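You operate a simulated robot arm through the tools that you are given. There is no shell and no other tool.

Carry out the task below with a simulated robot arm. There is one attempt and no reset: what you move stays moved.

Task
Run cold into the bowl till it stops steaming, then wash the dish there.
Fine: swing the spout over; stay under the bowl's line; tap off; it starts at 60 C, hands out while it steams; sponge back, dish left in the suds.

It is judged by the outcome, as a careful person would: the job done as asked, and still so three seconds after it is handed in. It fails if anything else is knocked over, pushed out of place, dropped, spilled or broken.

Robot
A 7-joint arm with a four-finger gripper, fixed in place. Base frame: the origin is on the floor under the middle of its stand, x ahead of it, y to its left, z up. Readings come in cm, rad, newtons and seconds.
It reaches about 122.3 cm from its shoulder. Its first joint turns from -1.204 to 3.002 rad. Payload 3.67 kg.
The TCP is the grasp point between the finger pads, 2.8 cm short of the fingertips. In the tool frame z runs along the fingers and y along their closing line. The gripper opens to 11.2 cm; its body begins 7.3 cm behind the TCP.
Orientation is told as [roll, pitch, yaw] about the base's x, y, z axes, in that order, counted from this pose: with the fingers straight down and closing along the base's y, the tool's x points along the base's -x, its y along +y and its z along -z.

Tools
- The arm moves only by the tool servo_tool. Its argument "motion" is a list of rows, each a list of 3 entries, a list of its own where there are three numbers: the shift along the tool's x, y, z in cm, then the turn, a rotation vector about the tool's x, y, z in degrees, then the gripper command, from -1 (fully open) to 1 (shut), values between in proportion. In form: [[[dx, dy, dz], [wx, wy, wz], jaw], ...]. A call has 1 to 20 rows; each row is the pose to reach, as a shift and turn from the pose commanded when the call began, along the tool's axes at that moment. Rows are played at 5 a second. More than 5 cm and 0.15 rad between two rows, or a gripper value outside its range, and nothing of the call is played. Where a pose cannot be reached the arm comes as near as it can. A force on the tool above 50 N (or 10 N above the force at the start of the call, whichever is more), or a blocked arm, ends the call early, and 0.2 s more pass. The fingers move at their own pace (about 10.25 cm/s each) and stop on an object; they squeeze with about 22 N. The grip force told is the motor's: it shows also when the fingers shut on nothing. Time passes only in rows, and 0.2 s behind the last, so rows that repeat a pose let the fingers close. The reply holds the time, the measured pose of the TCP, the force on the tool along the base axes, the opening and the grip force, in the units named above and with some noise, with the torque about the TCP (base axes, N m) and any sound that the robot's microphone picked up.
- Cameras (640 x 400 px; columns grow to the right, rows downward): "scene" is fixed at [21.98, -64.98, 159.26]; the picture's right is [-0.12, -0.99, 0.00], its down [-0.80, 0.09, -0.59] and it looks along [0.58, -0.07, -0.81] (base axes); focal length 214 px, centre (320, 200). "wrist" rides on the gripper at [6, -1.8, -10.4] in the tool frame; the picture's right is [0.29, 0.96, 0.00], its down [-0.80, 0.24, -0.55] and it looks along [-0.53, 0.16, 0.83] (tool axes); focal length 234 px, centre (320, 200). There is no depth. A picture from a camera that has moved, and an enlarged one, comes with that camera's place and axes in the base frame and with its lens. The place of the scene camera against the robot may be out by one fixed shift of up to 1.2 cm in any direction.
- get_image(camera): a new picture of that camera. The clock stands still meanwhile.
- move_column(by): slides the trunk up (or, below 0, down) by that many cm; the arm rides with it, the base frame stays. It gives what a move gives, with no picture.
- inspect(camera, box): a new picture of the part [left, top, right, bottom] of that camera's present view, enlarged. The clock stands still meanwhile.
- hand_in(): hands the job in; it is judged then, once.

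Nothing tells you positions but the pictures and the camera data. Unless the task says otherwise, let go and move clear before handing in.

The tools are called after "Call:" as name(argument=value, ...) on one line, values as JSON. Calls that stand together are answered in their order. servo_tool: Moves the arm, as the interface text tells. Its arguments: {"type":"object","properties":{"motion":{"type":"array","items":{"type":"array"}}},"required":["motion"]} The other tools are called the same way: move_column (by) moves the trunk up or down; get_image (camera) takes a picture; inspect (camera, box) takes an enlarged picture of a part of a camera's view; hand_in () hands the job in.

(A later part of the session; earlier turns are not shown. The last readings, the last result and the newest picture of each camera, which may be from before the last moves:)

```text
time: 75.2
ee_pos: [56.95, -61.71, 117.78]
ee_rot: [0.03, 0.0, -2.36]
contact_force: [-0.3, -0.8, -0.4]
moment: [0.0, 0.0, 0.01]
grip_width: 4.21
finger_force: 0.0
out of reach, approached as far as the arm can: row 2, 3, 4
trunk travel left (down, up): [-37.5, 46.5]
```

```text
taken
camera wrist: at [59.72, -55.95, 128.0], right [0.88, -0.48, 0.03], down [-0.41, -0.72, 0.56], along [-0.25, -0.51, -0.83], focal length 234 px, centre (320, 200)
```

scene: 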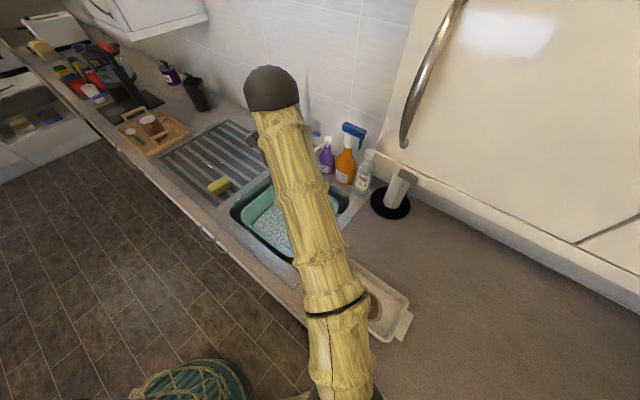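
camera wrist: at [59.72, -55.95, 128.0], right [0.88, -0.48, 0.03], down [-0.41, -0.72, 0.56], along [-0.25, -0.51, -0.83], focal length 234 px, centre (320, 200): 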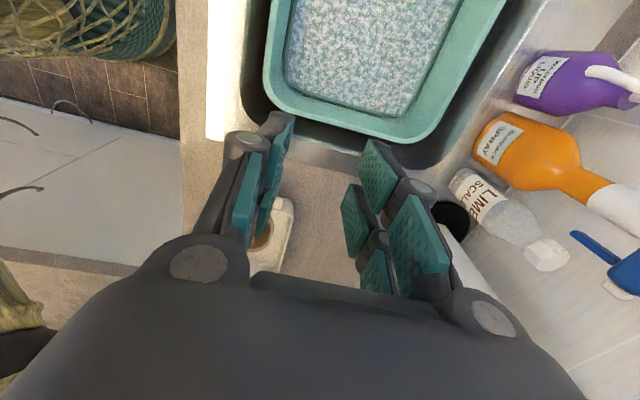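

I'm still limited with the elbow on the right. I'll go back left and keep turning the wrist the same way past −135°, to use the wrist limit to walk the elbow left.

Call:
servo_tool(motion=[[[4, -1.5, 0], [0, 0, 0], 0.25], [[8, -3, 0], [0, 0, 0], 0.25], [[11, -4, 0], [0, 0, 7.5], 0.25], [[11, -4, 0], [0, 0, 15], 0.25], [[11, -4, 0], [0, 0, 22.5], 0.25], [[11, -4, 0], [0, 0, 30], 0.25], [[11, -4, 0], [0, 0, 37.5], 0.25], [[11, -4, 0], [0, 0, 45], 0.25], [[11, -4, 0], [0, 0, 52.5], 0.25], [[11, -4, 0], [0, 0, 60], 0.25], [[11, -4, 0], [0, 0, 67.5], 0.25], [[11, -4, 0], [0, 0, 75], 0.25]])

Call:
get_image(camera="scene")

```text
time: 77.8
ee_pos: [61.77, -50.67, 117.84]
ee_rot: [0.011, 0.032, 2.614]
contact_force: [0.3, 0.4, 0.3]
moment: [-0.03, -0.01, 0.01]
grip_width: 4.22
finger_force: 0.0
trunk travel left (down, up): [-37.5, 46.5]
```

```text
taken
```

scene: 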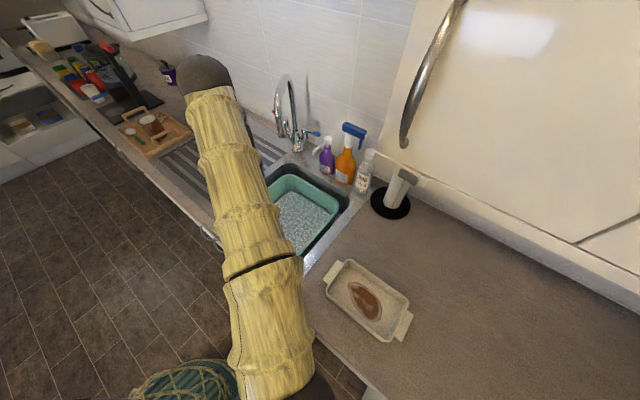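

It works without complaint and the elbow keeps drifting left. I'll continue.

Call:
servo_tool(motion=[[[0, 0, 0], [0, 0, 7.5], 0.25], [[0, 0, 0], [0, 0, 15], 0.25], [[0, 0, 0], [0, 0, 22.5], 0.25], [[0, 0, 0], [0, 0, 30], 0.25], [[0, 0, 0], [0, 0, 37.5], 0.25], [[0, 0, 0], [0, 0, 45], 0.25], [[0, 0, 0], [0, 0, 52.5], 0.25], [[0, 0, 0], [0, 0, 60], 0.25], [[0, 0, 0], [0, 0, 67.5], 0.25], [[0, 0, 0], [0, 0, 75], 0.25]])

Call:
get_image(camera="scene")

```text
time: 80.0
ee_pos: [61.91, -50.78, 117.8]
ee_rot: [-0.028, 0.019, 1.305]
contact_force: [-0.1, 0.4, 0.2]
moment: [-0.02, -0.01, -0.03]
grip_width: 4.19
finger_force: 0.2
trunk travel left (down, up): [-37.5, 46.5]
```

```text
taken
```

scene: 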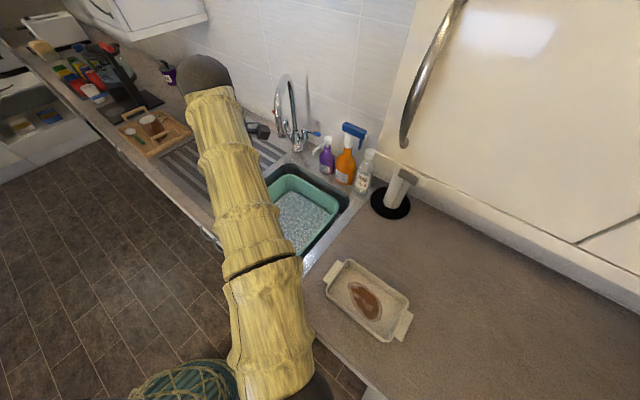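

The wrist has a wide range. I'll raise the hand a little for safety and continue turning in smaller batches until it pushes the elbow over.

Call:
servo_tool(motion=[[[0, 0, -3], [0, 0, 7.5], 0.25], [[0, 0, -5], [0, 0, 15], 0.25], [[0, 0, -6], [0, 0, 22.5], 0.25], [[0, 0, -6], [0, 0, 30], 0.25], [[0, 0, -6], [0, 0, 37.5], 0.25], [[0, 0, -6], [0, 0, 45], 0.25]])

Call:
get_image(camera="scene")

```text
time: 81.4
ee_pos: [61.71, -50.64, 123.91]
ee_rot: [-0.031, -0.006, 0.521]
contact_force: [-0.3, -0.1, -0.8]
moment: [0.03, -0.04, 0.01]
grip_width: 4.2
finger_force: 0.0
trunk travel left (down, up): [-37.5, 46.5]
```

```text
taken
```

scene: 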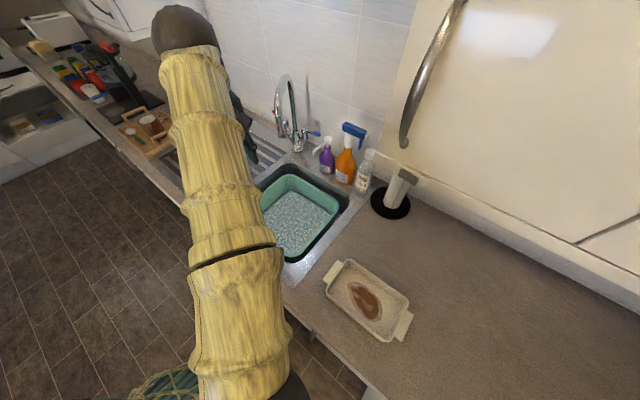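

Call:
servo_tool(motion=[[[0, 0, 0], [0, 0, 7.5], 0.25], [[0, 0, 0], [0, 0, 15], 0.25], [[0, 0, 0], [0, 0, 22.5], 0.25], [[0, 0, 0], [0, 0, 30], 0.25], [[0, 0, 0], [0, 0, 37.5], 0.25], [[0, 0, 0], [0, 0, 45], 0.25]])

Call:
get_image(camera="scene")

```text
time: 82.8
ee_pos: [64.33, -57.62, 124.81]
ee_rot: [-0.033, -0.017, -0.214]
contact_force: [-0.1, -1.6, 0.1]
moment: [0.05, 0.02, 0.05]
grip_width: 4.22
finger_force: 0.1
out of reach, approached as far as the arm can: row 2, 3, 4, 5, 6
trunk travel left (down, up): [-37.5, 46.5]
```

```text
taken
```

scene: 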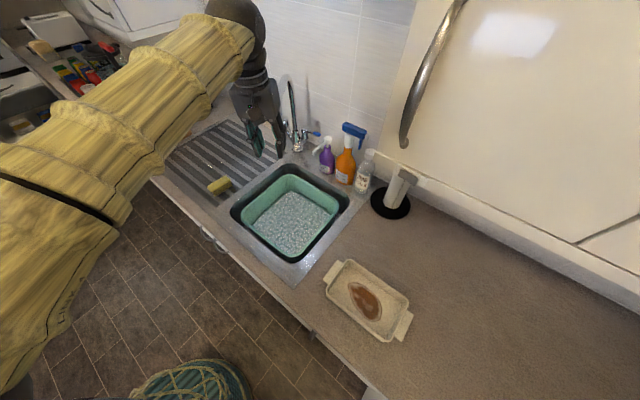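

The elbow has swung over to the left, which is the posture I wanted. Now I'll turn the wrist back to +45°, so it closes across the dish's long walls, and move right.

Call:
servo_tool(motion=[[[0, 0, 0], [0, 0, -7.2], 0.25], [[0, 0, 0], [0, 0, -14.4], 0.25], [[0, 0, 0], [0, 0, -21.6], 0.25], [[0, 0, 0], [0, 0, -28.8], 0.25], [[0, 0, 0], [0, 0, -36], 0.25], [[0, 0, 0], [0, 0, -43.2], 0.25], [[0, 0, 0], [0, 0, -50.4], 0.25], [[0, 0, 0], [0, 0, -57.3], 0.25]])

Call:
get_image(camera="scene")

```text
time: 84.6
ee_pos: [64.26, -56.62, 125.27]
ee_rot: [-0.04, 0.025, 0.788]
contact_force: [0.3, 0.5, -0.1]
moment: [0.0, -0.02, 0.01]
grip_width: 4.2
finger_force: 0.0
trunk travel left (down, up): [-37.5, 46.5]
```

```text
taken
```

scene: 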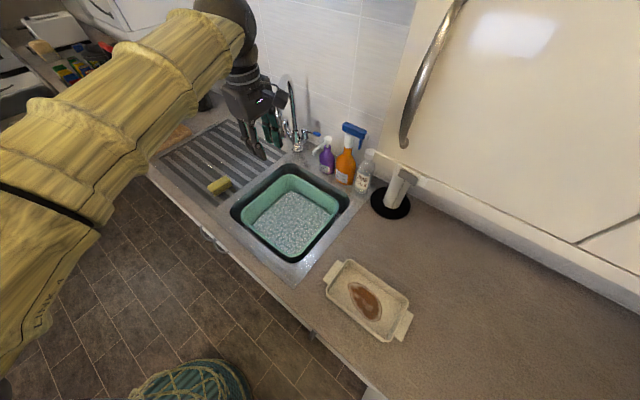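

Call:
servo_tool(motion=[[[4.4, 0.7, 0], [0, 0, 0], 0.25], [[8.8, 1.5, 0], [0, 0, 0], 0.25], [[13.2, 2.2, 0], [0, 0, 0], 0.25], [[17.6, 3, 0], [0, 0, 0], 0.25], [[22, 3.7, 0], [0, 0, 0], 0.25], [[26.4, 4.5, 0], [0, 0, 0], 0.25], [[30.8, 5.2, 0], [0, 0, 0], 0.25], [[35.2, 6, 0], [0, 0, 0], 0.25]])

Call:
get_image(camera="scene")

Call:
get_image(camera="wrist")

```text
time: 85.7
ee_pos: [56.53, -72.32, 128.01]
ee_rot: [-0.033, 0.022, 0.794]
contact_force: [11.8, 10.6, 1.8]
moment: [-1.47, 1.44, 0.26]
grip_width: 4.19
finger_force: 0.1
out of reach, approached as far as the arm can: row 1, 2, 3, 4, 5
trunk travel left (down, up): [-37.5, 46.5]
stopped in row 5: the force on the tool passed its limit at 77 N (the readings are from after the stop); the commanded pose is now the measured one
```

```text
taken
```

scene: 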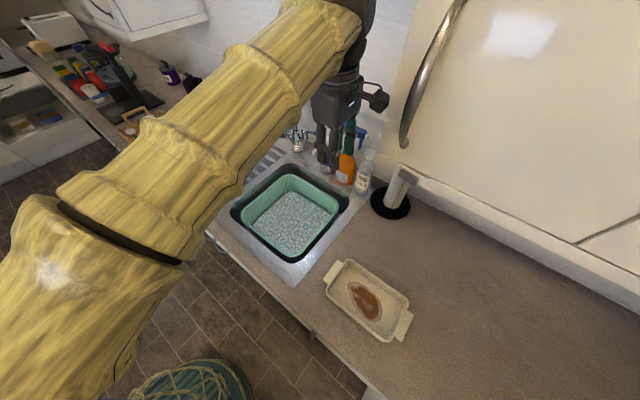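

```text
taken
camera wrist: at [53.57, -77.46, 138.52], right [-0.89, 0.46, -0.03], down [0.38, 0.76, 0.53], along [0.26, 0.46, -0.85], focal length 234 px, centre (320, 200)
```

wrist: 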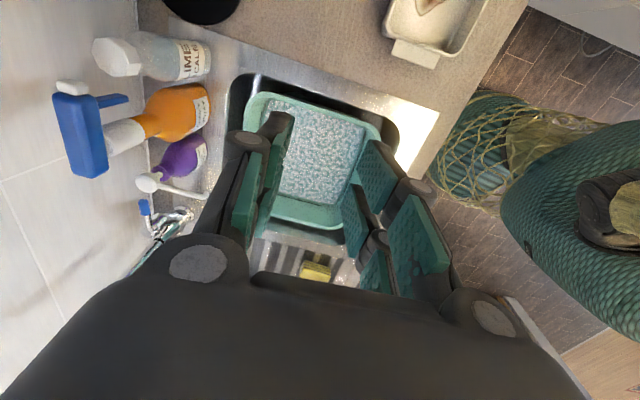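

I touched something on the right at camera height: the overhanging wall cupboard and its handle, at about f≥91, l≤−22, z≥132. The arm stopped and nothing appears moved. I'll back away left and toward the robot and keep the hand well in front of that cupboard from now on.

Call:
servo_tool(motion=[[[-3, 2, 0], [0, 0, 0], 0.25], [[-6, 5, 0], [0, 0, 0], 0.25], [[-8, 8, 0], [0, 0, 0], 0.25]])

Call:
get_image(camera="scene")

Call:
get_image(camera="wrist")

```text
time: 86.5
ee_pos: [60.81, -63.18, 128.81]
ee_rot: [-0.032, 0.027, 0.792]
contact_force: [0.2, 0.2, -0.9]
moment: [-0.04, 0.04, -0.02]
grip_width: 4.21
finger_force: 0.0
out of reach, approached as far as the arm can: row 1, 2, 3
trunk travel left (down, up): [-37.5, 46.5]
```

```text
taken
```

scene: 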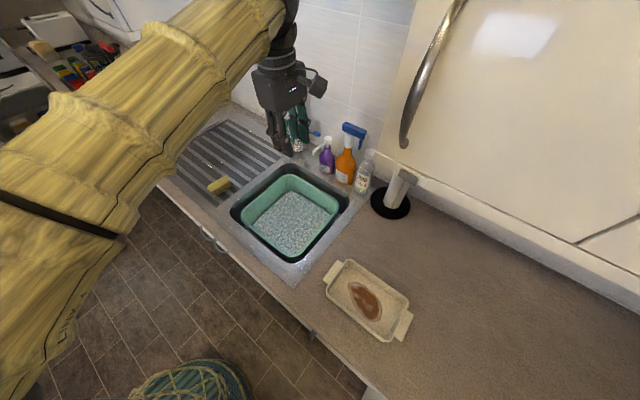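

```text
taken
camera wrist: at [57.82, -68.2, 139.27], right [-0.88, 0.47, -0.02], down [0.39, 0.76, 0.53], along [0.26, 0.46, -0.85], focal length 234 px, centre (320, 200)
```

wrist: 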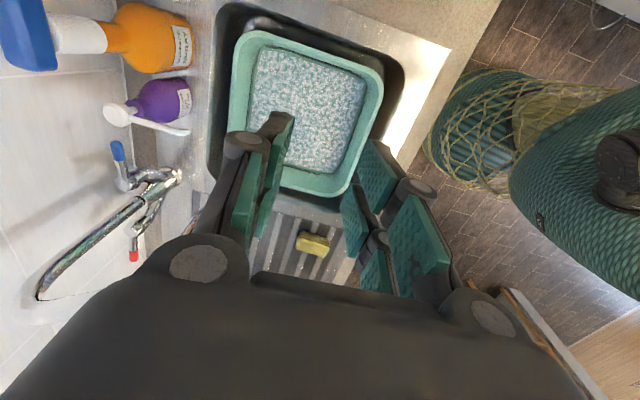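

The arm can't fold further at this shoulder height, so I'll raise the trunk by 20 cm to give the elbow room. The hand is clear of the cupboard and spout.

Call:
move_column(by=20)

Call:
servo_tool(motion=[[[0, 1.5, 3.5], [0, 0, 0], 0.25], [[0, 3, 7], [0, 0, 0], 0.25], [[0, 4.5, 10.5], [0, 0, 0], 0.25], [[0, 6, 14], [0, 0, 0], 0.25]])

Call:
get_image(camera="scene")

```text
time: 88.7
ee_pos: [60.86, -63.31, 148.67]
ee_rot: [-0.031, 0.024, 0.791]
contact_force: [-0.1, -0.4, 0.1]
moment: [-0.02, 0.01, -0.02]
grip_width: 4.21
finger_force: 0.0
trunk travel left (down, up): [-57.5, 26.5]
```

```text
time: 89.7
ee_pos: [62.85, -62.16, 134.0]
ee_rot: [-0.027, 0.03, 0.793]
contact_force: [-0.6, 0.6, -0.1]
moment: [0.02, 0.01, -0.01]
grip_width: 4.18
finger_force: 0.0
out of reach, approached as far as the arm can: row 1, 2, 3, 4
trunk travel left (down, up): [-57.5, 26.5]
```

```text
taken
```

scene: 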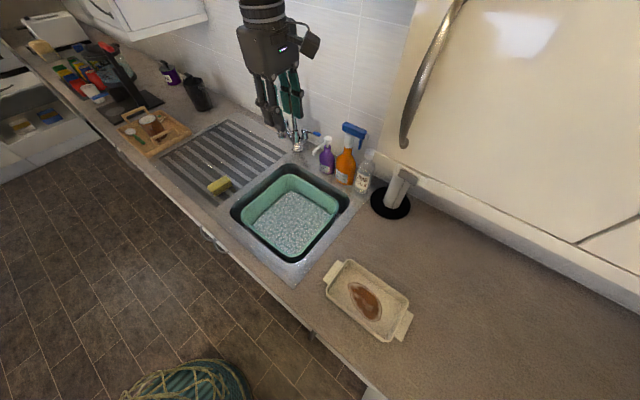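

Call:
servo_tool(motion=[[[0, 0, 4], [0, 0, 0], 0.25], [[0, 0, 8], [0, 0, 0], 0.25], [[0, 0, 12], [0, 0, 0], 0.25]])

Call:
servo_tool(motion=[[[0, 2, 0], [0, 0, 0], 0.25], [[0, 4, 0], [0, 0, 0], 0.25]])

Call:
get_image(camera="scene")

```text
time: 90.5
ee_pos: [62.72, -62.64, 122.01]
ee_rot: [-0.03, 0.024, 0.792]
contact_force: [0.2, -0.1, -0.5]
moment: [0.01, -0.02, 0.0]
grip_width: 4.2
finger_force: 0.0
trunk travel left (down, up): [-57.5, 26.5]
```

```text
time: 91.1
ee_pos: [60.6, -59.98, 121.53]
ee_rot: [-0.029, 0.029, 0.792]
contact_force: [0.2, 0.1, 0.4]
moment: [0.08, 0.0, -0.02]
grip_width: 4.18
finger_force: 0.2
out of reach, approached as far as the arm can: row 2
trunk travel left (down, up): [-57.5, 26.5]
```

```text
taken
```

scene: 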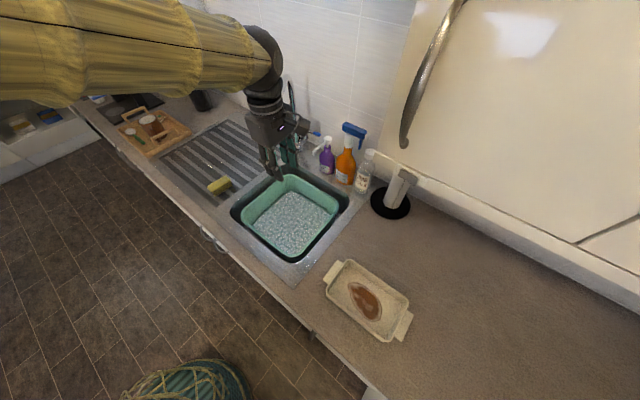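

Lowering the hand relative to the shoulder clearly helps, so I'll raise the trunk 20 cm more and lower the hand again.

Call:
move_column(by=20)

Call:
servo_tool(motion=[[[0, 0, 4], [0, 0, 0], 0.25], [[0, 0, 8], [0, 0, 0], 0.25], [[0, 0, 12], [0, 0, 0], 0.25], [[0, 0, 16], [0, 0, 0], 0.25], [[0, 0, 20], [0, 0, 0], 0.25]])

Call:
servo_tool(motion=[[[0, 3, 0], [0, 0, 0], 0.25], [[3, 6, 0], [0, 0, 0], 0.25], [[7, 7, 0], [0, 0, 0], 0.25], [[11, 7, 0], [0, 0, 0], 0.25]])

Call:
get_image(camera="scene")

```text
time: 93.3
ee_pos: [60.53, -59.95, 141.64]
ee_rot: [-0.029, 0.029, 0.791]
contact_force: [-0.1, 0.5, -0.5]
moment: [-0.02, -0.02, -0.01]
grip_width: 4.19
finger_force: 0.1
trunk travel left (down, up): [-77.5, 6.5]
```

```text
time: 94.5
ee_pos: [60.6, -60.93, 121.52]
ee_rot: [-0.026, 0.027, 0.791]
contact_force: [1.0, 0.0, 0.0]
moment: [0.02, 0.01, 0.0]
grip_width: 4.2
finger_force: 0.0
trunk travel left (down, up): [-77.5, 6.5]
```

```text
time: 95.5
ee_pos: [47.9, -63.62, 121.89]
ee_rot: [-0.029, 0.027, 0.791]
contact_force: [0.4, -0.3, -0.5]
moment: [0.03, -0.04, 0.02]
grip_width: 4.19
finger_force: 0.0
trunk travel left (down, up): [-77.5, 6.5]
```

```text
taken
```

scene: 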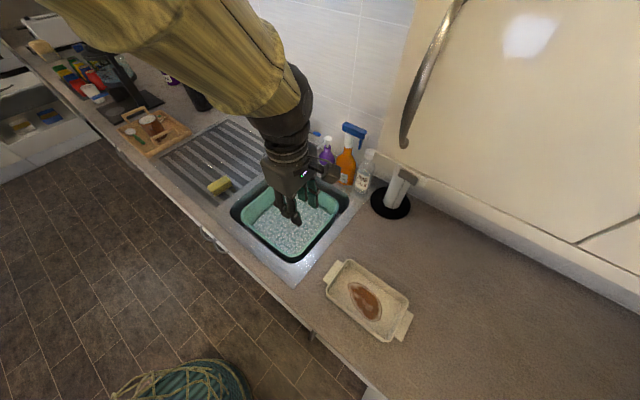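

That freed the arm. I'll continue right, staying at f≈77, well in front of the cupboard.

Call:
servo_tool(motion=[[[4, 0.5, 0], [0, 0, 0], 0.25], [[8, 1, 0], [0, 0, 0], 0.25], [[12, 1.5, 0], [0, 0, 0], 0.25], [[16, 1.5, 0], [0, 0, 0], 0.25]])

Call:
get_image(camera="scene")

Call:
get_image(camera="wrist")

```text
time: 96.5
ee_pos: [37.88, -74.6, 119.49]
ee_rot: [-0.023, 0.056, 0.791]
contact_force: [0.1, -0.1, 0.0]
moment: [0.03, -0.02, -0.02]
grip_width: 4.18
finger_force: 0.1
out of reach, approached as far as the arm can: row 2, 3, 4
trunk travel left (down, up): [-77.5, 6.5]
```

```text
taken
```

scene: 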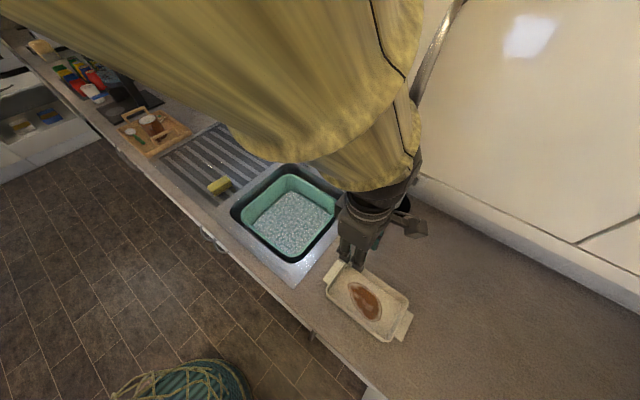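

```text
taken
camera wrist: at [35.18, -79.4, 130.11], right [-0.88, 0.47, -0.01], down [0.4, 0.77, 0.5], along [0.24, 0.44, -0.86], focal length 234 px, centre (320, 200)
```

wrist: 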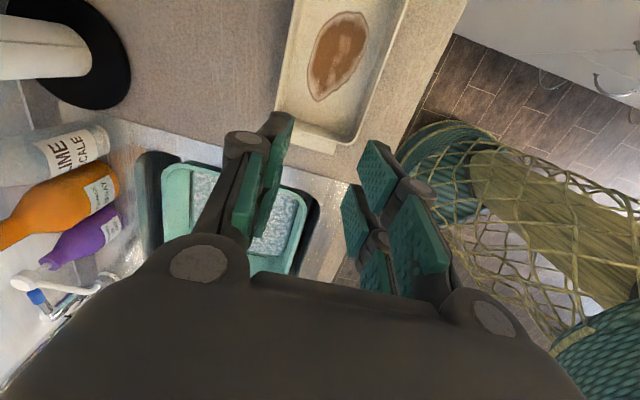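

I'm now above the dish's left end at f≈79.5, l≈−26. I'll come down a bit and further right, then look again to line up on the near long wall.

Call:
servo_tool(motion=[[[0, 0, 4], [0, 0, 0], 0.25], [[1, 0, 8], [0, 0, 0], 0.25], [[3, 0.5, 10], [0, 0, 0], 0.25], [[5, 1, 11], [0, 0, 0], 0.25]])

Call:
get_image(camera="scene")

Call:
get_image(camera="wrist")

```text
time: 97.5
ee_pos: [33.82, -77.88, 108.43]
ee_rot: [-0.027, 0.029, 0.792]
contact_force: [-0.2, 0.1, -0.8]
moment: [0.0, -0.03, 0.02]
grip_width: 4.19
finger_force: 0.1
trunk travel left (down, up): [-77.5, 6.5]
```

```text
taken
```

scene: 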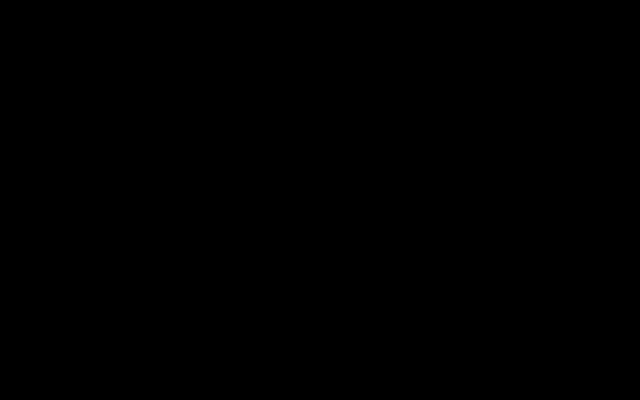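

```text
taken
camera wrist: at [30.79, -82.98, 118.96], right [-0.88, 0.47, -0.02], down [0.39, 0.76, 0.52], along [0.26, 0.46, -0.85], focal length 234 px, centre (320, 200)
```

wrist: 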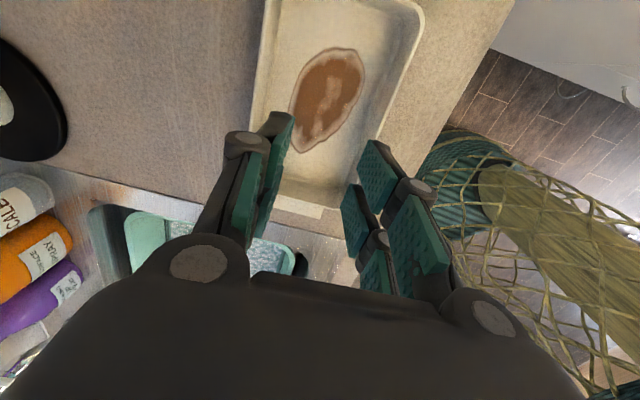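

The scene camera is blacked out by the arm in front of it, but the wrist view is good. The dish's near wall runs along f≈73.5 with its rim at z≈95. I'll move over that wall and descend part way with the fingers straddling it.

Call:
servo_tool(motion=[[[0.4, 2.7, 0], [0, 0, 0], 0.1], [[0.6, 5.4, 0], [0, 0, 0], 0.1], [[0.6, 5.5, 4], [0, 0, 0], 0.1], [[0.6, 5.5, 7], [0, 0, 0], 0.1]])

Call:
get_image(camera="wrist")

```text
time: 98.5
ee_pos: [29.44, -75.5, 100.85]
ee_rot: [-0.023, 0.021, 0.792]
contact_force: [0.7, 0.4, 0.2]
moment: [-0.05, 0.01, -0.01]
grip_width: 5.08
finger_force: 0.1
trunk travel left (down, up): [-77.5, 6.5]
```

```text
taken
camera wrist: at [26.42, -80.65, 111.36], right [-0.88, 0.47, -0.02], down [0.39, 0.75, 0.53], along [0.26, 0.46, -0.85], focal length 234 px, centre (320, 200)
```

wrist: 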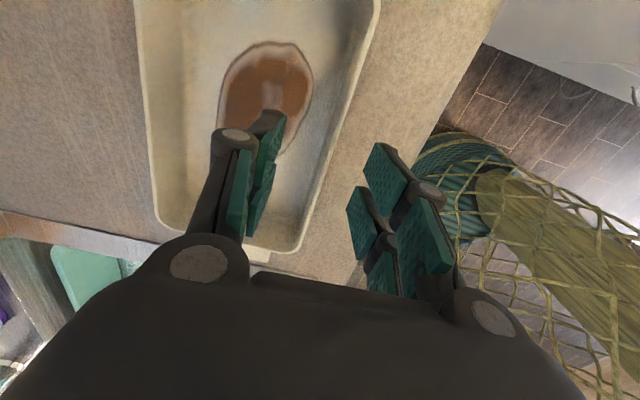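

The near wall is between the fingers, about half a centimetre off centre. I'll centre on it and go down gently until the tips are near the dish floor.

Call:
servo_tool(motion=[[[0, 0.6, 1.5], [0, 0, 0], 0.1], [[0, 0.6, 3.2], [0, 0, 0], 0.1], [[0, 0.6, 4.5], [0, 0, 0], 0.1], [[0, 0.6, 5.2], [0, 0, 0], 0.1]])

Call:
get_image(camera="wrist")

```text
time: 99.5
ee_pos: [28.87, -73.75, 96.8]
ee_rot: [-0.035, 0.033, 0.793]
contact_force: [-0.7, -0.6, -0.2]
moment: [0.06, 0.0, -0.02]
grip_width: 5.03
finger_force: 0.1
trunk travel left (down, up): [-77.5, 6.5]
```

```text
taken
camera wrist: at [26.05, -78.68, 107.32], right [-0.88, 0.47, -0.02], down [0.39, 0.76, 0.52], along [0.26, 0.45, -0.85], focal length 234 px, centre (320, 200)
```

wrist: 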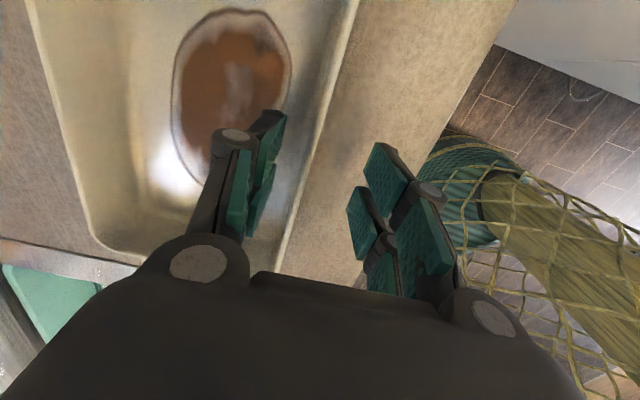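

The hand settled slightly toward the robot, so I'll correct by about 1.2 cm and finish the descent.

Call:
servo_tool(motion=[[[0.2, -0.6, 0], [0, 0, 0], 0.1], [[0.3, -1.2, 0.5], [0, 0, 0], 0.1], [[0.3, -1.2, 1.2], [0, 0, 0], 0.1], [[0.3, -1.2, 1.2], [0, 0, 0], 0.1]])

Call:
get_image(camera="wrist")

```text
time: 100.5
ee_pos: [29.63, -75.79, 95.02]
ee_rot: [-0.027, 0.026, 0.793]
contact_force: [1.1, 0.6, -0.5]
moment: [-0.03, 0.02, -0.02]
grip_width: 5.02
finger_force: 0.0
trunk travel left (down, up): [-77.5, 6.5]
```

```text
taken
camera wrist: at [26.66, -80.88, 105.54], right [-0.88, 0.47, -0.02], down [0.39, 0.76, 0.53], along [0.26, 0.46, -0.85], focal length 234 px, centre (320, 200)
```

wrist: 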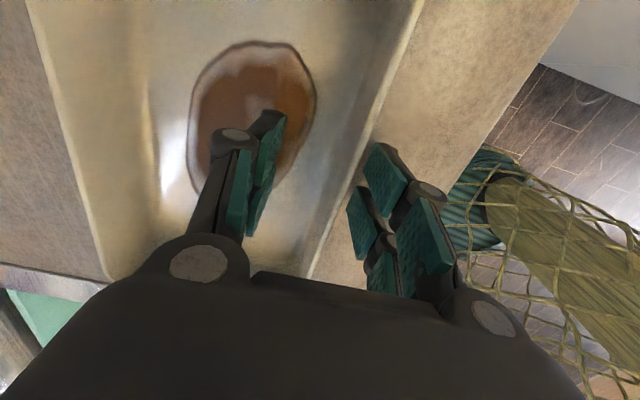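

Call:
servo_tool(motion=[[[0, 0.4, 0], [0, 0, 0], 0.1], [[0, 0.8, 0], [0, 0, 0], 0.1], [[0, 0.8, 0], [0, 0, 0], 0.1]])

Call:
get_image(camera="wrist")

```text
time: 101.3
ee_pos: [29.16, -74.34, 95.54]
ee_rot: [-0.032, 0.032, 0.792]
contact_force: [-0.3, -0.9, 0.2]
moment: [-0.02, 0.02, 0.0]
grip_width: 5.03
finger_force: 0.0
trunk travel left (down, up): [-77.5, 6.5]
```

```text
taken
camera wrist: at [26.16, -79.5, 106.06], right [-0.88, 0.47, -0.02], down [0.39, 0.76, 0.52], along [0.26, 0.45, -0.85], focal length 234 px, centre (320, 200)
```

wrist: 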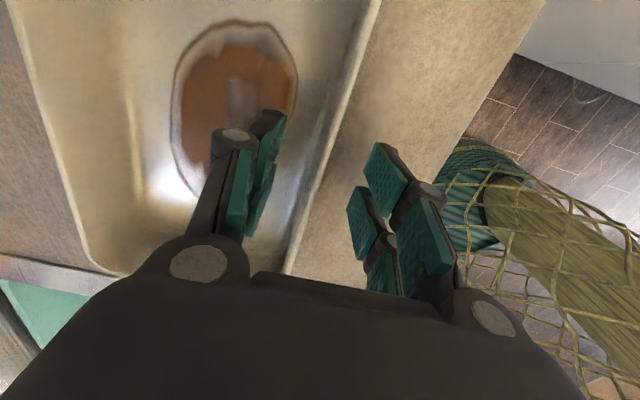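

Well centred now. I'll go down a few millimetres more, checking force.

Call:
servo_tool(motion=[[[0, 0, 0.4], [0, 0, 0], 0.1], [[0, 0, 0.7], [0, 0, 0], 0.1]])

```text
time: 101.9
ee_pos: [29.09, -75.42, 94.33]
ee_rot: [-0.026, 0.027, 0.792]
contact_force: [-0.6, 0.4, -0.4]
moment: [-0.06, -0.04, -0.02]
grip_width: 5.05
finger_force: 0.0
trunk travel left (down, up): [-77.5, 6.5]
```

No contact yet, tips about 1–1.5 cm above the counter. Now I'll close on the wall.

Call:
servo_tool(motion=[[[0, 0.2, 0], [0, 0, 0], 0.4], [[0, 0.2, 0], [0, 0, 0], 0.7], [[0, 0.2, 0], [0, 0, 0], 0.9], [[0, 0.2, 0], [0, 0, 0], 1], [[0, 0.2, 0], [0, 0, 0], 1], [[0, 0.2, 0], [0, 0, 0], 1]])

Call:
get_image(camera="wrist")

```text
time: 103.3
ee_pos: [28.9, -74.72, 94.43]
ee_rot: [-0.03, 0.027, 0.791]
contact_force: [-2.8, 8.1, 13.8]
moment: [0.76, 0.07, 0.08]
grip_width: 0.65
finger_force: 21.7
trunk travel left (down, up): [-77.5, 6.5]
```

```text
taken
camera wrist: at [25.95, -79.76, 105.0], right [-0.88, 0.47, -0.02], down [0.39, 0.76, 0.52], along [0.26, 0.45, -0.85], focal length 234 px, centre (320, 200)
```

wrist: 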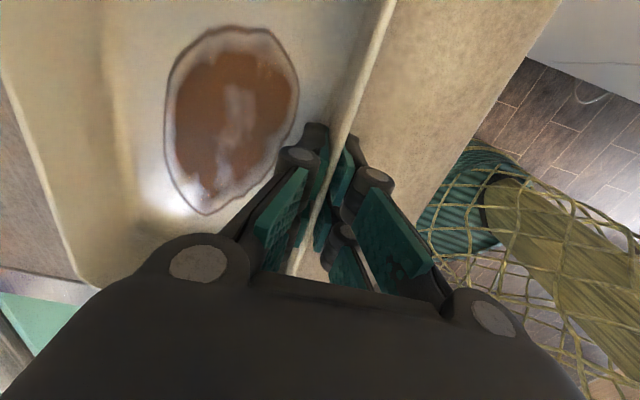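

The wall is pinched (0.65 cm thick). I'll lift slowly a few centimetres and check the dish hangs steady.

Call:
servo_tool(motion=[[[0, 0, -0.8], [0, 0, 0], 1], [[0, 0, -1.6], [0, 0, 0], 1], [[0, 0, -2.4], [0, 0, 0], 1], [[0, 0, -3.2], [0, 0, 0], 1]])

Call:
get_image(camera="wrist")

```text
time: 104.3
ee_pos: [28.94, -74.79, 97.57]
ee_rot: [-0.026, 0.027, 0.792]
contact_force: [-0.8, 0.0, 0.2]
moment: [0.24, 0.07, -0.1]
grip_width: 0.64
finger_force: 22.5
trunk travel left (down, up): [-77.5, 6.5]
```

```text
taken
camera wrist: at [25.93, -79.91, 108.1], right [-0.88, 0.47, -0.02], down [0.39, 0.76, 0.52], along [0.26, 0.46, -0.85], focal length 234 px, centre (320, 200)
```

wrist: 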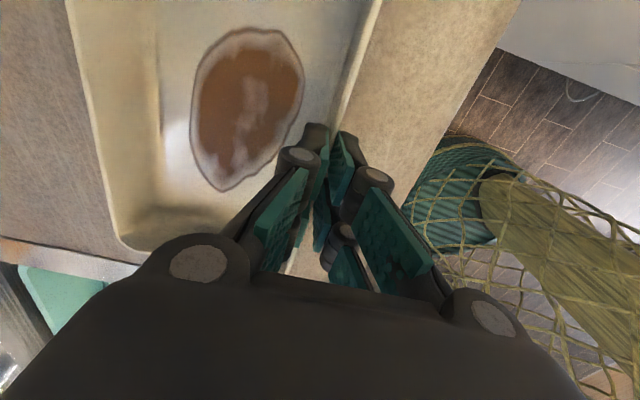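

The hand rose but the dish stayed on the counter, so the pinch slipped up the sloping wall; the dish hasn't moved. I'll open, go back down deeper and lift in tiny steps while reading the force.

Call:
servo_tool(motion=[[[0, 0, 0], [0, 0, 0], 0.6], [[0, 0, 0], [0, 0, 0], 0.5], [[0, 0, 1.2], [0, 0, 0], 0.5], [[0, 0, 2.4], [0, 0, 0], 0.5], [[0, 0, 3.4], [0, 0, 0], 0.5]])

Call:
get_image(camera="wrist")

```text
time: 105.5
ee_pos: [28.97, -75.28, 94.25]
ee_rot: [-0.03, 0.027, 0.792]
contact_force: [-2.5, -7.5, 17.5]
moment: [-0.14, -0.54, -0.23]
grip_width: 3.11
finger_force: 3.0
trunk travel left (down, up): [-77.5, 6.5]
```

```text
taken
camera wrist: at [25.93, -80.28, 104.71], right [-0.88, 0.47, -0.02], down [0.39, 0.76, 0.52], along [0.26, 0.46, -0.85], focal length 234 px, centre (320, 200)
```

wrist: 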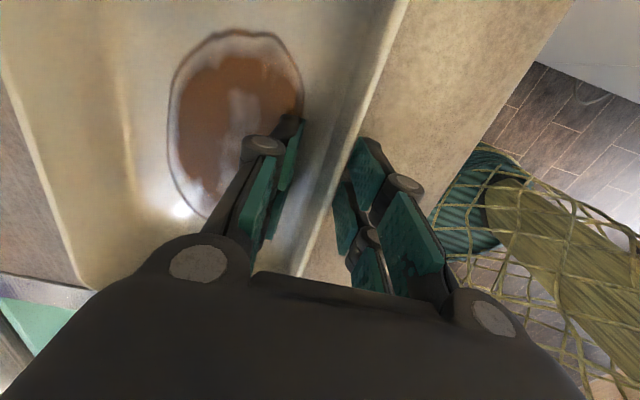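

The inner fingertips touch the dish floor at z≈91.4. I'll rise slightly, recentre, and tilt the hand about 12° so the pads match the outward slope of the wall before gripping again.

Call:
servo_tool(motion=[[[0, 0.3, -0.6], [0, 0, 0], 0.3], [[0, 0.6, -0.6], [6, 0, 0], 0.3], [[0, 0.6, -0.5], [12, 0, 0], 0.3], [[0, 0.6, -0.3], [12, 0, 0], 0.3]])

Call:
get_image(camera="wrist")

```text
time: 106.5
ee_pos: [28.49, -74.73, 94.33]
ee_rot: [-0.239, 0.027, 0.793]
contact_force: [0.4, 4.7, 8.4]
moment: [0.43, -0.03, -0.02]
grip_width: 4.06
finger_force: 1.3
trunk travel left (down, up): [-77.5, 6.5]
```

```text
taken
camera wrist: at [23.93, -78.12, 104.92], right [-0.87, 0.44, -0.22], down [0.31, 0.83, 0.46], along [0.39, 0.33, -0.86], focal length 234 px, centre (320, 200)
```

wrist: 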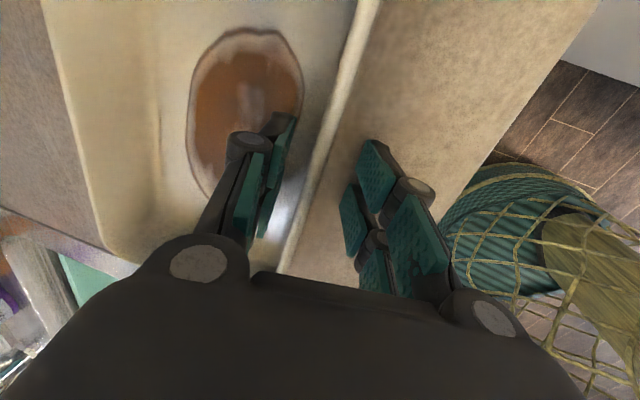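

Call:
servo_tool(motion=[[[0, 0, -0.2], [0, 0, 0], 0.5], [[0, 0, -0.2], [0, 0, 0], 0.8], [[0, 0, -0.2], [0, 0, 0], 1], [[0, 0, -0.2], [0, 0, 0], 1], [[0, 0, -0.2], [0, 0, 0], 1]])

Call:
get_image(camera="wrist")

```text
time: 107.7
ee_pos: [28.51, -74.4, 94.48]
ee_rot: [-0.24, 0.029, 0.792]
contact_force: [-1.8, -0.9, -1.7]
moment: [0.0, 0.48, -0.13]
grip_width: 0.6
finger_force: 21.8
trunk travel left (down, up): [-77.5, 6.5]
```

```text
taken
camera wrist: at [23.94, -77.92, 105.16], right [-0.87, 0.44, -0.22], down [0.31, 0.83, 0.46], along [0.38, 0.33, -0.86], focal length 234 px, centre (320, 200)
```

wrist: 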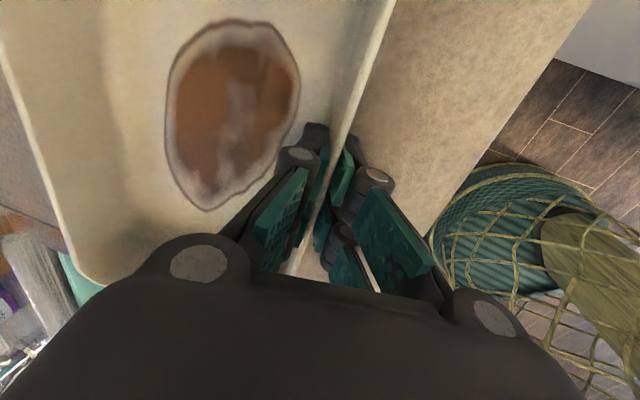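

Call:
servo_tool(motion=[[[0, 0, -0.4], [0, 0, 0], 1], [[0, 0, -0.8], [0, 0, 0], 1], [[0, 0, -0.8], [0, 0, 0], 1]])

Call:
get_image(camera="wrist")

```text
time: 108.5
ee_pos: [28.41, -74.28, 95.34]
ee_rot: [-0.238, 0.028, 0.793]
contact_force: [0.0, 0.2, -4.8]
moment: [0.25, 0.24, -0.02]
grip_width: 0.62
finger_force: 21.9
trunk travel left (down, up): [-77.5, 6.5]
```

```text
taken
camera wrist: at [23.88, -77.81, 105.96], right [-0.87, 0.44, -0.22], down [0.31, 0.83, 0.46], along [0.38, 0.33, -0.86], focal length 234 px, centre (320, 200)
```

wrist: 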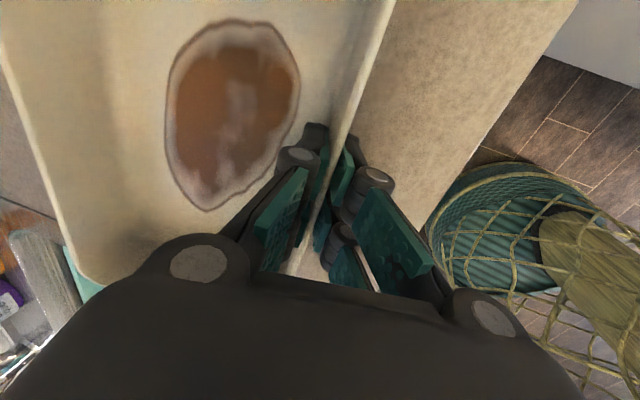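

The dish is now coming up with the hand (about 5 N, so roughly half a kilo). I'll keep lifting slowly.

Call:
servo_tool(motion=[[[0, 0, -0.6], [0, 0, 0], 1], [[0, 0, -1.2], [0, 0, 0], 1], [[0, 0, -1.8], [0, 0, 0], 1], [[0, 0, -2.4], [0, 0, 0], 1], [[0, 0, -3.0], [0, 0, 0], 1]])

Call:
get_image(camera="wrist")

```text
time: 109.7
ee_pos: [27.88, -73.76, 98.3]
ee_rot: [-0.241, 0.028, 0.793]
contact_force: [0.2, 0.1, -4.4]
moment: [0.2, 0.23, 0.01]
grip_width: 0.59
finger_force: 22.2
trunk travel left (down, up): [-77.5, 6.5]
```

```text
taken
camera wrist: at [23.35, -77.23, 108.86], right [-0.87, 0.44, -0.22], down [0.31, 0.83, 0.46], along [0.39, 0.33, -0.86], focal length 234 px, centre (320, 200)
```

wrist: 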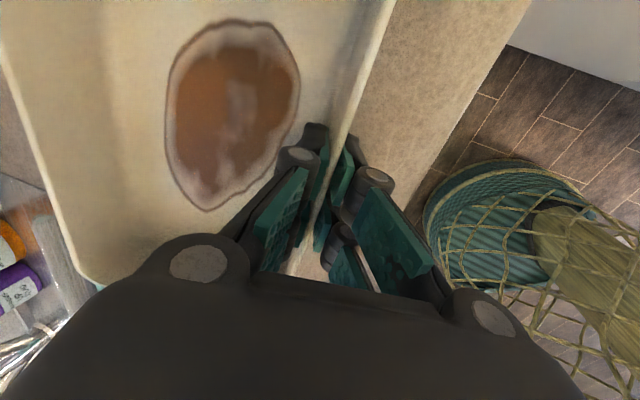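

The dish is held firmly and level enough. I'll raise it clear and carry it left toward the bowl at a gentle pace, pausing midway to check.

Call:
servo_tool(motion=[[[0, -0.5, -2.0], [0, 0, 0], 1], [[0, -1.0, -4.2], [0, 0, 0], 1], [[0, -1.6, -6.6], [0, 0, 0], 1], [[-1.5, -2.0, -6.5], [0, 0, 0], 1], [[-4, -2.8, -6.3], [0, 0, 0], 1], [[-6.5, -3.6, -6.1], [0, 0, 0], 1], [[-9, -4.4, -5.9], [0, 0, 0], 1], [[-11.5, -5.2, -5.7], [0, 0, 0], 1], [[-14, -6.0, -5.5], [0, 0, 0], 1], [[-16.5, -6.8, -5.3], [0, 0, 0], 1], [[-19, -7.6, -5.1], [0, 0, 0], 1]])

Call:
get_image(camera="wrist")

Call:
get_image(camera="scene")

```text
time: 112.1
ee_pos: [45.85, -64.38, 104.37]
ee_rot: [-0.238, 0.03, 0.791]
contact_force: [0.4, 0.8, -5.5]
moment: [0.2, 0.23, -0.03]
grip_width: 0.6
finger_force: 22.1
out of reach, approached as far as the arm can: row 3
trunk travel left (down, up): [-77.5, 6.5]
```

```text
taken
camera wrist: at [41.46, -67.81, 114.95], right [-0.87, 0.44, -0.22], down [0.31, 0.83, 0.46], along [0.38, 0.33, -0.86], focal length 234 px, centre (320, 200)
```

wrist: 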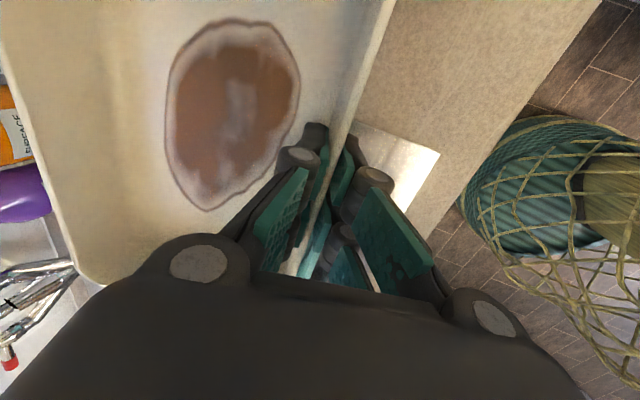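

```text
taken
```

scene: 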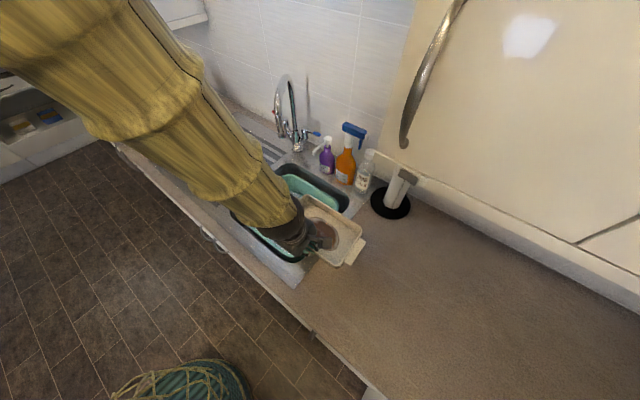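

Steady so far. I'll continue to directly above the bowl, below the spout's tip height.

Call:
servo_tool(motion=[[[-2.5, -0.8, 0.2], [0, 0, 0], 1], [[-5, -1.6, 0.4], [0, 0, 0], 1], [[-7.5, -2.4, 0.6], [0, 0, 0], 1], [[-10, -3.2, 0.8], [0, 0, 0], 1], [[-12.5, -4.0, 1.0], [0, 0, 0], 1], [[-15, -4.8, 1.2], [0, 0, 0], 1], [[-17.5, -5.6, 1.4], [0, 0, 0], 1], [[-20.3, -6.4, 1.6], [0, 0, 0], 1]])

Call:
get_image(camera="wrist")

Call:
get_image(camera="scene")

```text
time: 113.9
ee_pos: [64.99, -54.38, 103.75]
ee_rot: [-0.239, 0.028, 0.792]
contact_force: [0.5, 0.2, -4.9]
moment: [0.25, 0.25, 0.02]
grip_width: 0.59
finger_force: 21.4
trunk travel left (down, up): [-77.5, 6.5]
```

```text
taken
camera wrist: at [60.39, -57.92, 114.43], right [-0.87, 0.44, -0.22], down [0.31, 0.83, 0.46], along [0.38, 0.33, -0.86], focal length 234 px, centre (320, 200)
```

wrist: 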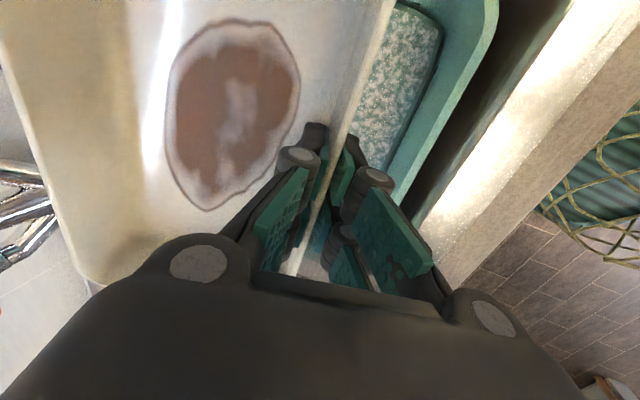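

```text
taken
```

scene: 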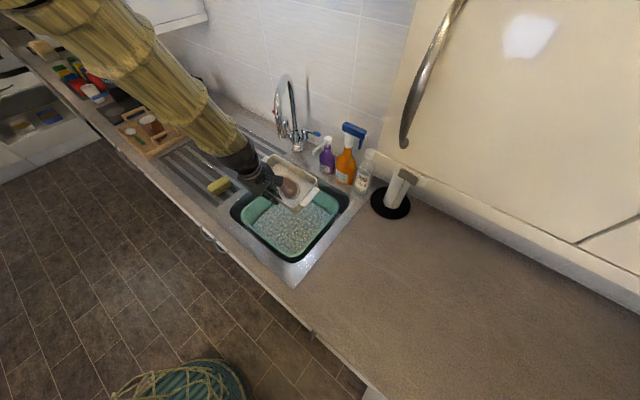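

The dish is centred above the bowl. I'll check its levelness and alignment in the scene view before lowering.

Call:
inspect(camera="scene", box=[220, 130, 360, 270])

```text
2.86 times, centred on (290, 200) of scene
camera zoom: at [21.98, -64.98, 159.26], right [-0.12, -0.99, 0.0], down [-0.8, 0.09, -0.59], along [0.58, -0.07, -0.81], focal length 613 px, centre (406, 200)
```

zoom: 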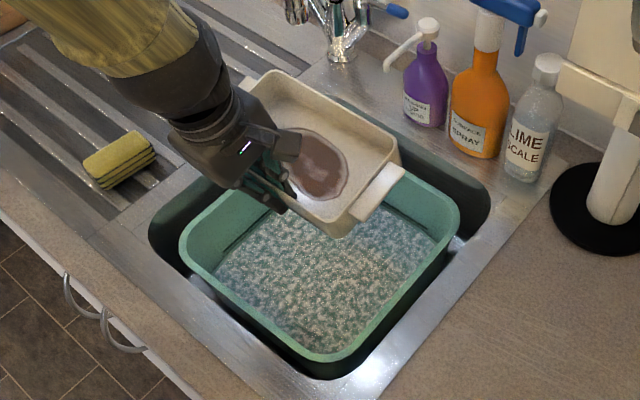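

It looks level and lined up with the bowl. I'll lower it to just above the suds first.

Call:
servo_tool(motion=[[[0, 0.7, 2.9], [0, 0, 0], 1], [[0, 1.4, 5.8], [0, 0, 0], 1], [[0, 2.1, 8.7], [0, 0, 0], 1], [[0, 2.8, 11.6], [0, 0, 0], 1], [[0, 3.5, 14.4], [0, 0, 0], 1], [[0, 4.0, 16.5], [0, 0, 0], 1]])

Call:
get_image(camera="wrist")

Call:
inspect(camera="scene", box=[220, 130, 360, 270])

```text
time: 115.3
ee_pos: [64.47, -54.98, 86.67]
ee_rot: [-0.237, 0.028, 0.791]
contact_force: [-0.1, 0.4, -4.7]
moment: [0.24, 0.21, 0.07]
grip_width: 0.6
finger_force: 21.6
trunk travel left (down, up): [-77.5, 6.5]
```

```text
taken
camera wrist: at [59.98, -58.53, 97.35], right [-0.87, 0.44, -0.22], down [0.31, 0.83, 0.46], along [0.38, 0.33, -0.86], focal length 234 px, centre (320, 200)
```

wrist: 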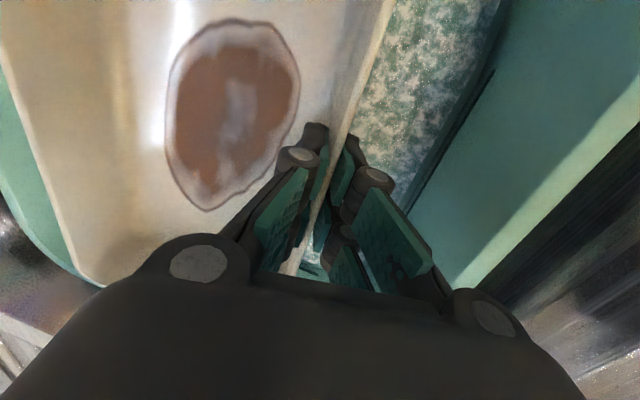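

```text
2.86 times, centred on (290, 200) of scene
camera zoom: at [21.98, -64.98, 159.26], right [-0.12, -0.99, 0.0], down [-0.8, 0.09, -0.59], along [0.58, -0.07, -0.81], focal length 613 px, centre (406, 200)
```

zoom: 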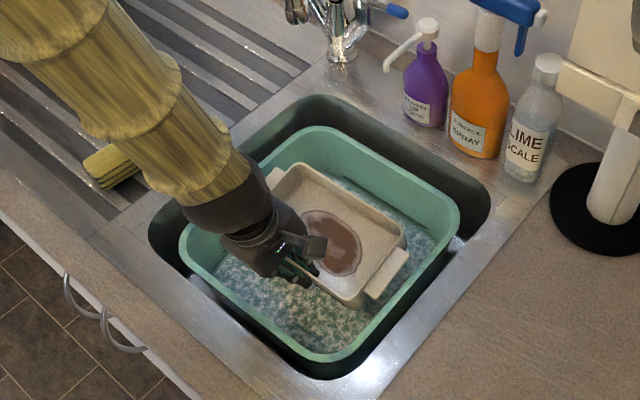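

The dish is inside the bowl just at the suds. I'll keep lowering in small steps and watch for it to take its weight.

Call:
servo_tool(motion=[[[0, 0.24, 1], [0, 0, 0], 1], [[0, 0.48, 2], [0, 0, 0], 1], [[0, 0.6, 2.5], [0, 0, 0], 1]])

Call:
servo_tool(motion=[[[0, 0.12, 0.5], [0, 0, 0], 1], [[0, 0.24, 1.0], [0, 0, 0], 1]])

Call:
get_image(camera="wrist")

```text
time: 116.1
ee_pos: [64.39, -54.99, 84.34]
ee_rot: [-0.241, 0.028, 0.794]
contact_force: [0.0, 0.0, -5.0]
moment: [0.25, 0.23, -0.04]
grip_width: 0.59
finger_force: 21.8
trunk travel left (down, up): [-77.5, 6.5]
```

```text
time: 116.7
ee_pos: [64.38, -54.96, 83.17]
ee_rot: [-0.238, 0.029, 0.794]
contact_force: [-0.4, 0.2, -5.5]
moment: [0.23, 0.23, -0.02]
grip_width: 0.6
finger_force: 21.2
trunk travel left (down, up): [-77.5, 6.5]
```

```text
taken
camera wrist: at [59.85, -58.53, 93.83], right [-0.87, 0.44, -0.22], down [0.31, 0.83, 0.46], along [0.38, 0.33, -0.86], focal length 234 px, centre (320, 200)
```

wrist: 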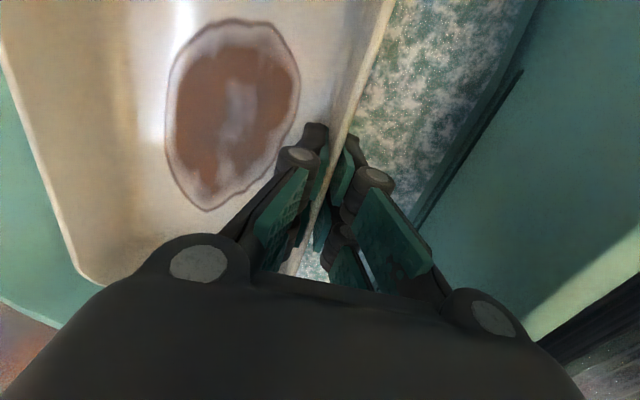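

Call:
servo_tool(motion=[[[0, 0.12, 0.5], [0, 0, 0], 1], [[0, 0.24, 1.0], [0, 0, 0], 1], [[0, 0.36, 1.5], [0, 0, 0], 1]])

Call:
get_image(camera="wrist")

Call:
inspect(camera="scene", box=[220, 130, 360, 270])

```text
time: 117.5
ee_pos: [64.34, -55.09, 81.68]
ee_rot: [-0.238, 0.03, 0.793]
contact_force: [-0.5, -0.3, -4.8]
moment: [0.21, 0.23, 0.01]
grip_width: 0.58
finger_force: 21.7
trunk travel left (down, up): [-77.5, 6.5]
```

```text
taken
camera wrist: at [59.87, -58.57, 92.3], right [-0.87, 0.44, -0.22], down [0.31, 0.83, 0.46], along [0.38, 0.33, -0.86], focal length 234 px, centre (320, 200)
```

wrist: 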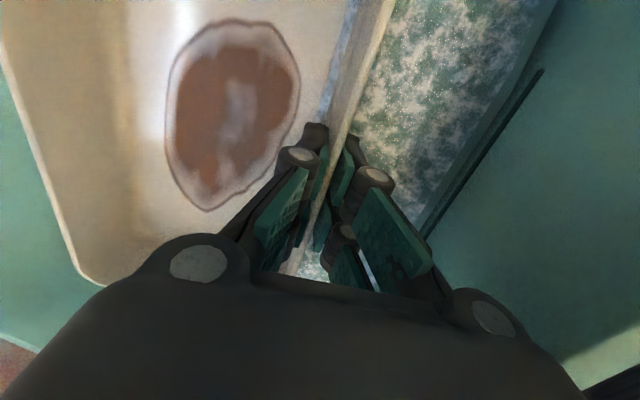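

```text
2.86 times, centred on (290, 200) of scene
camera zoom: at [21.98, -64.98, 159.26], right [-0.12, -0.99, 0.0], down [-0.8, 0.09, -0.59], along [0.58, -0.07, -0.81], focal length 613 px, centre (406, 200)
```

zoom: 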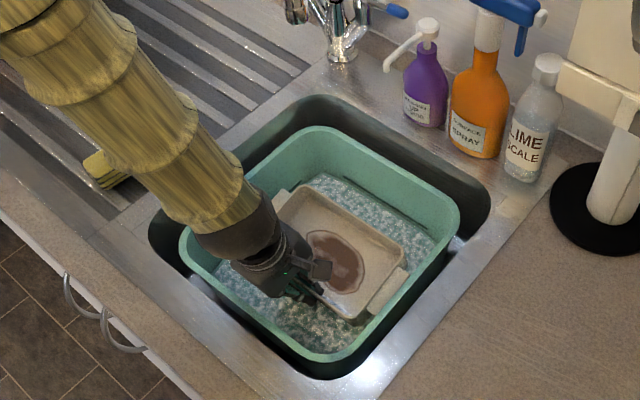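

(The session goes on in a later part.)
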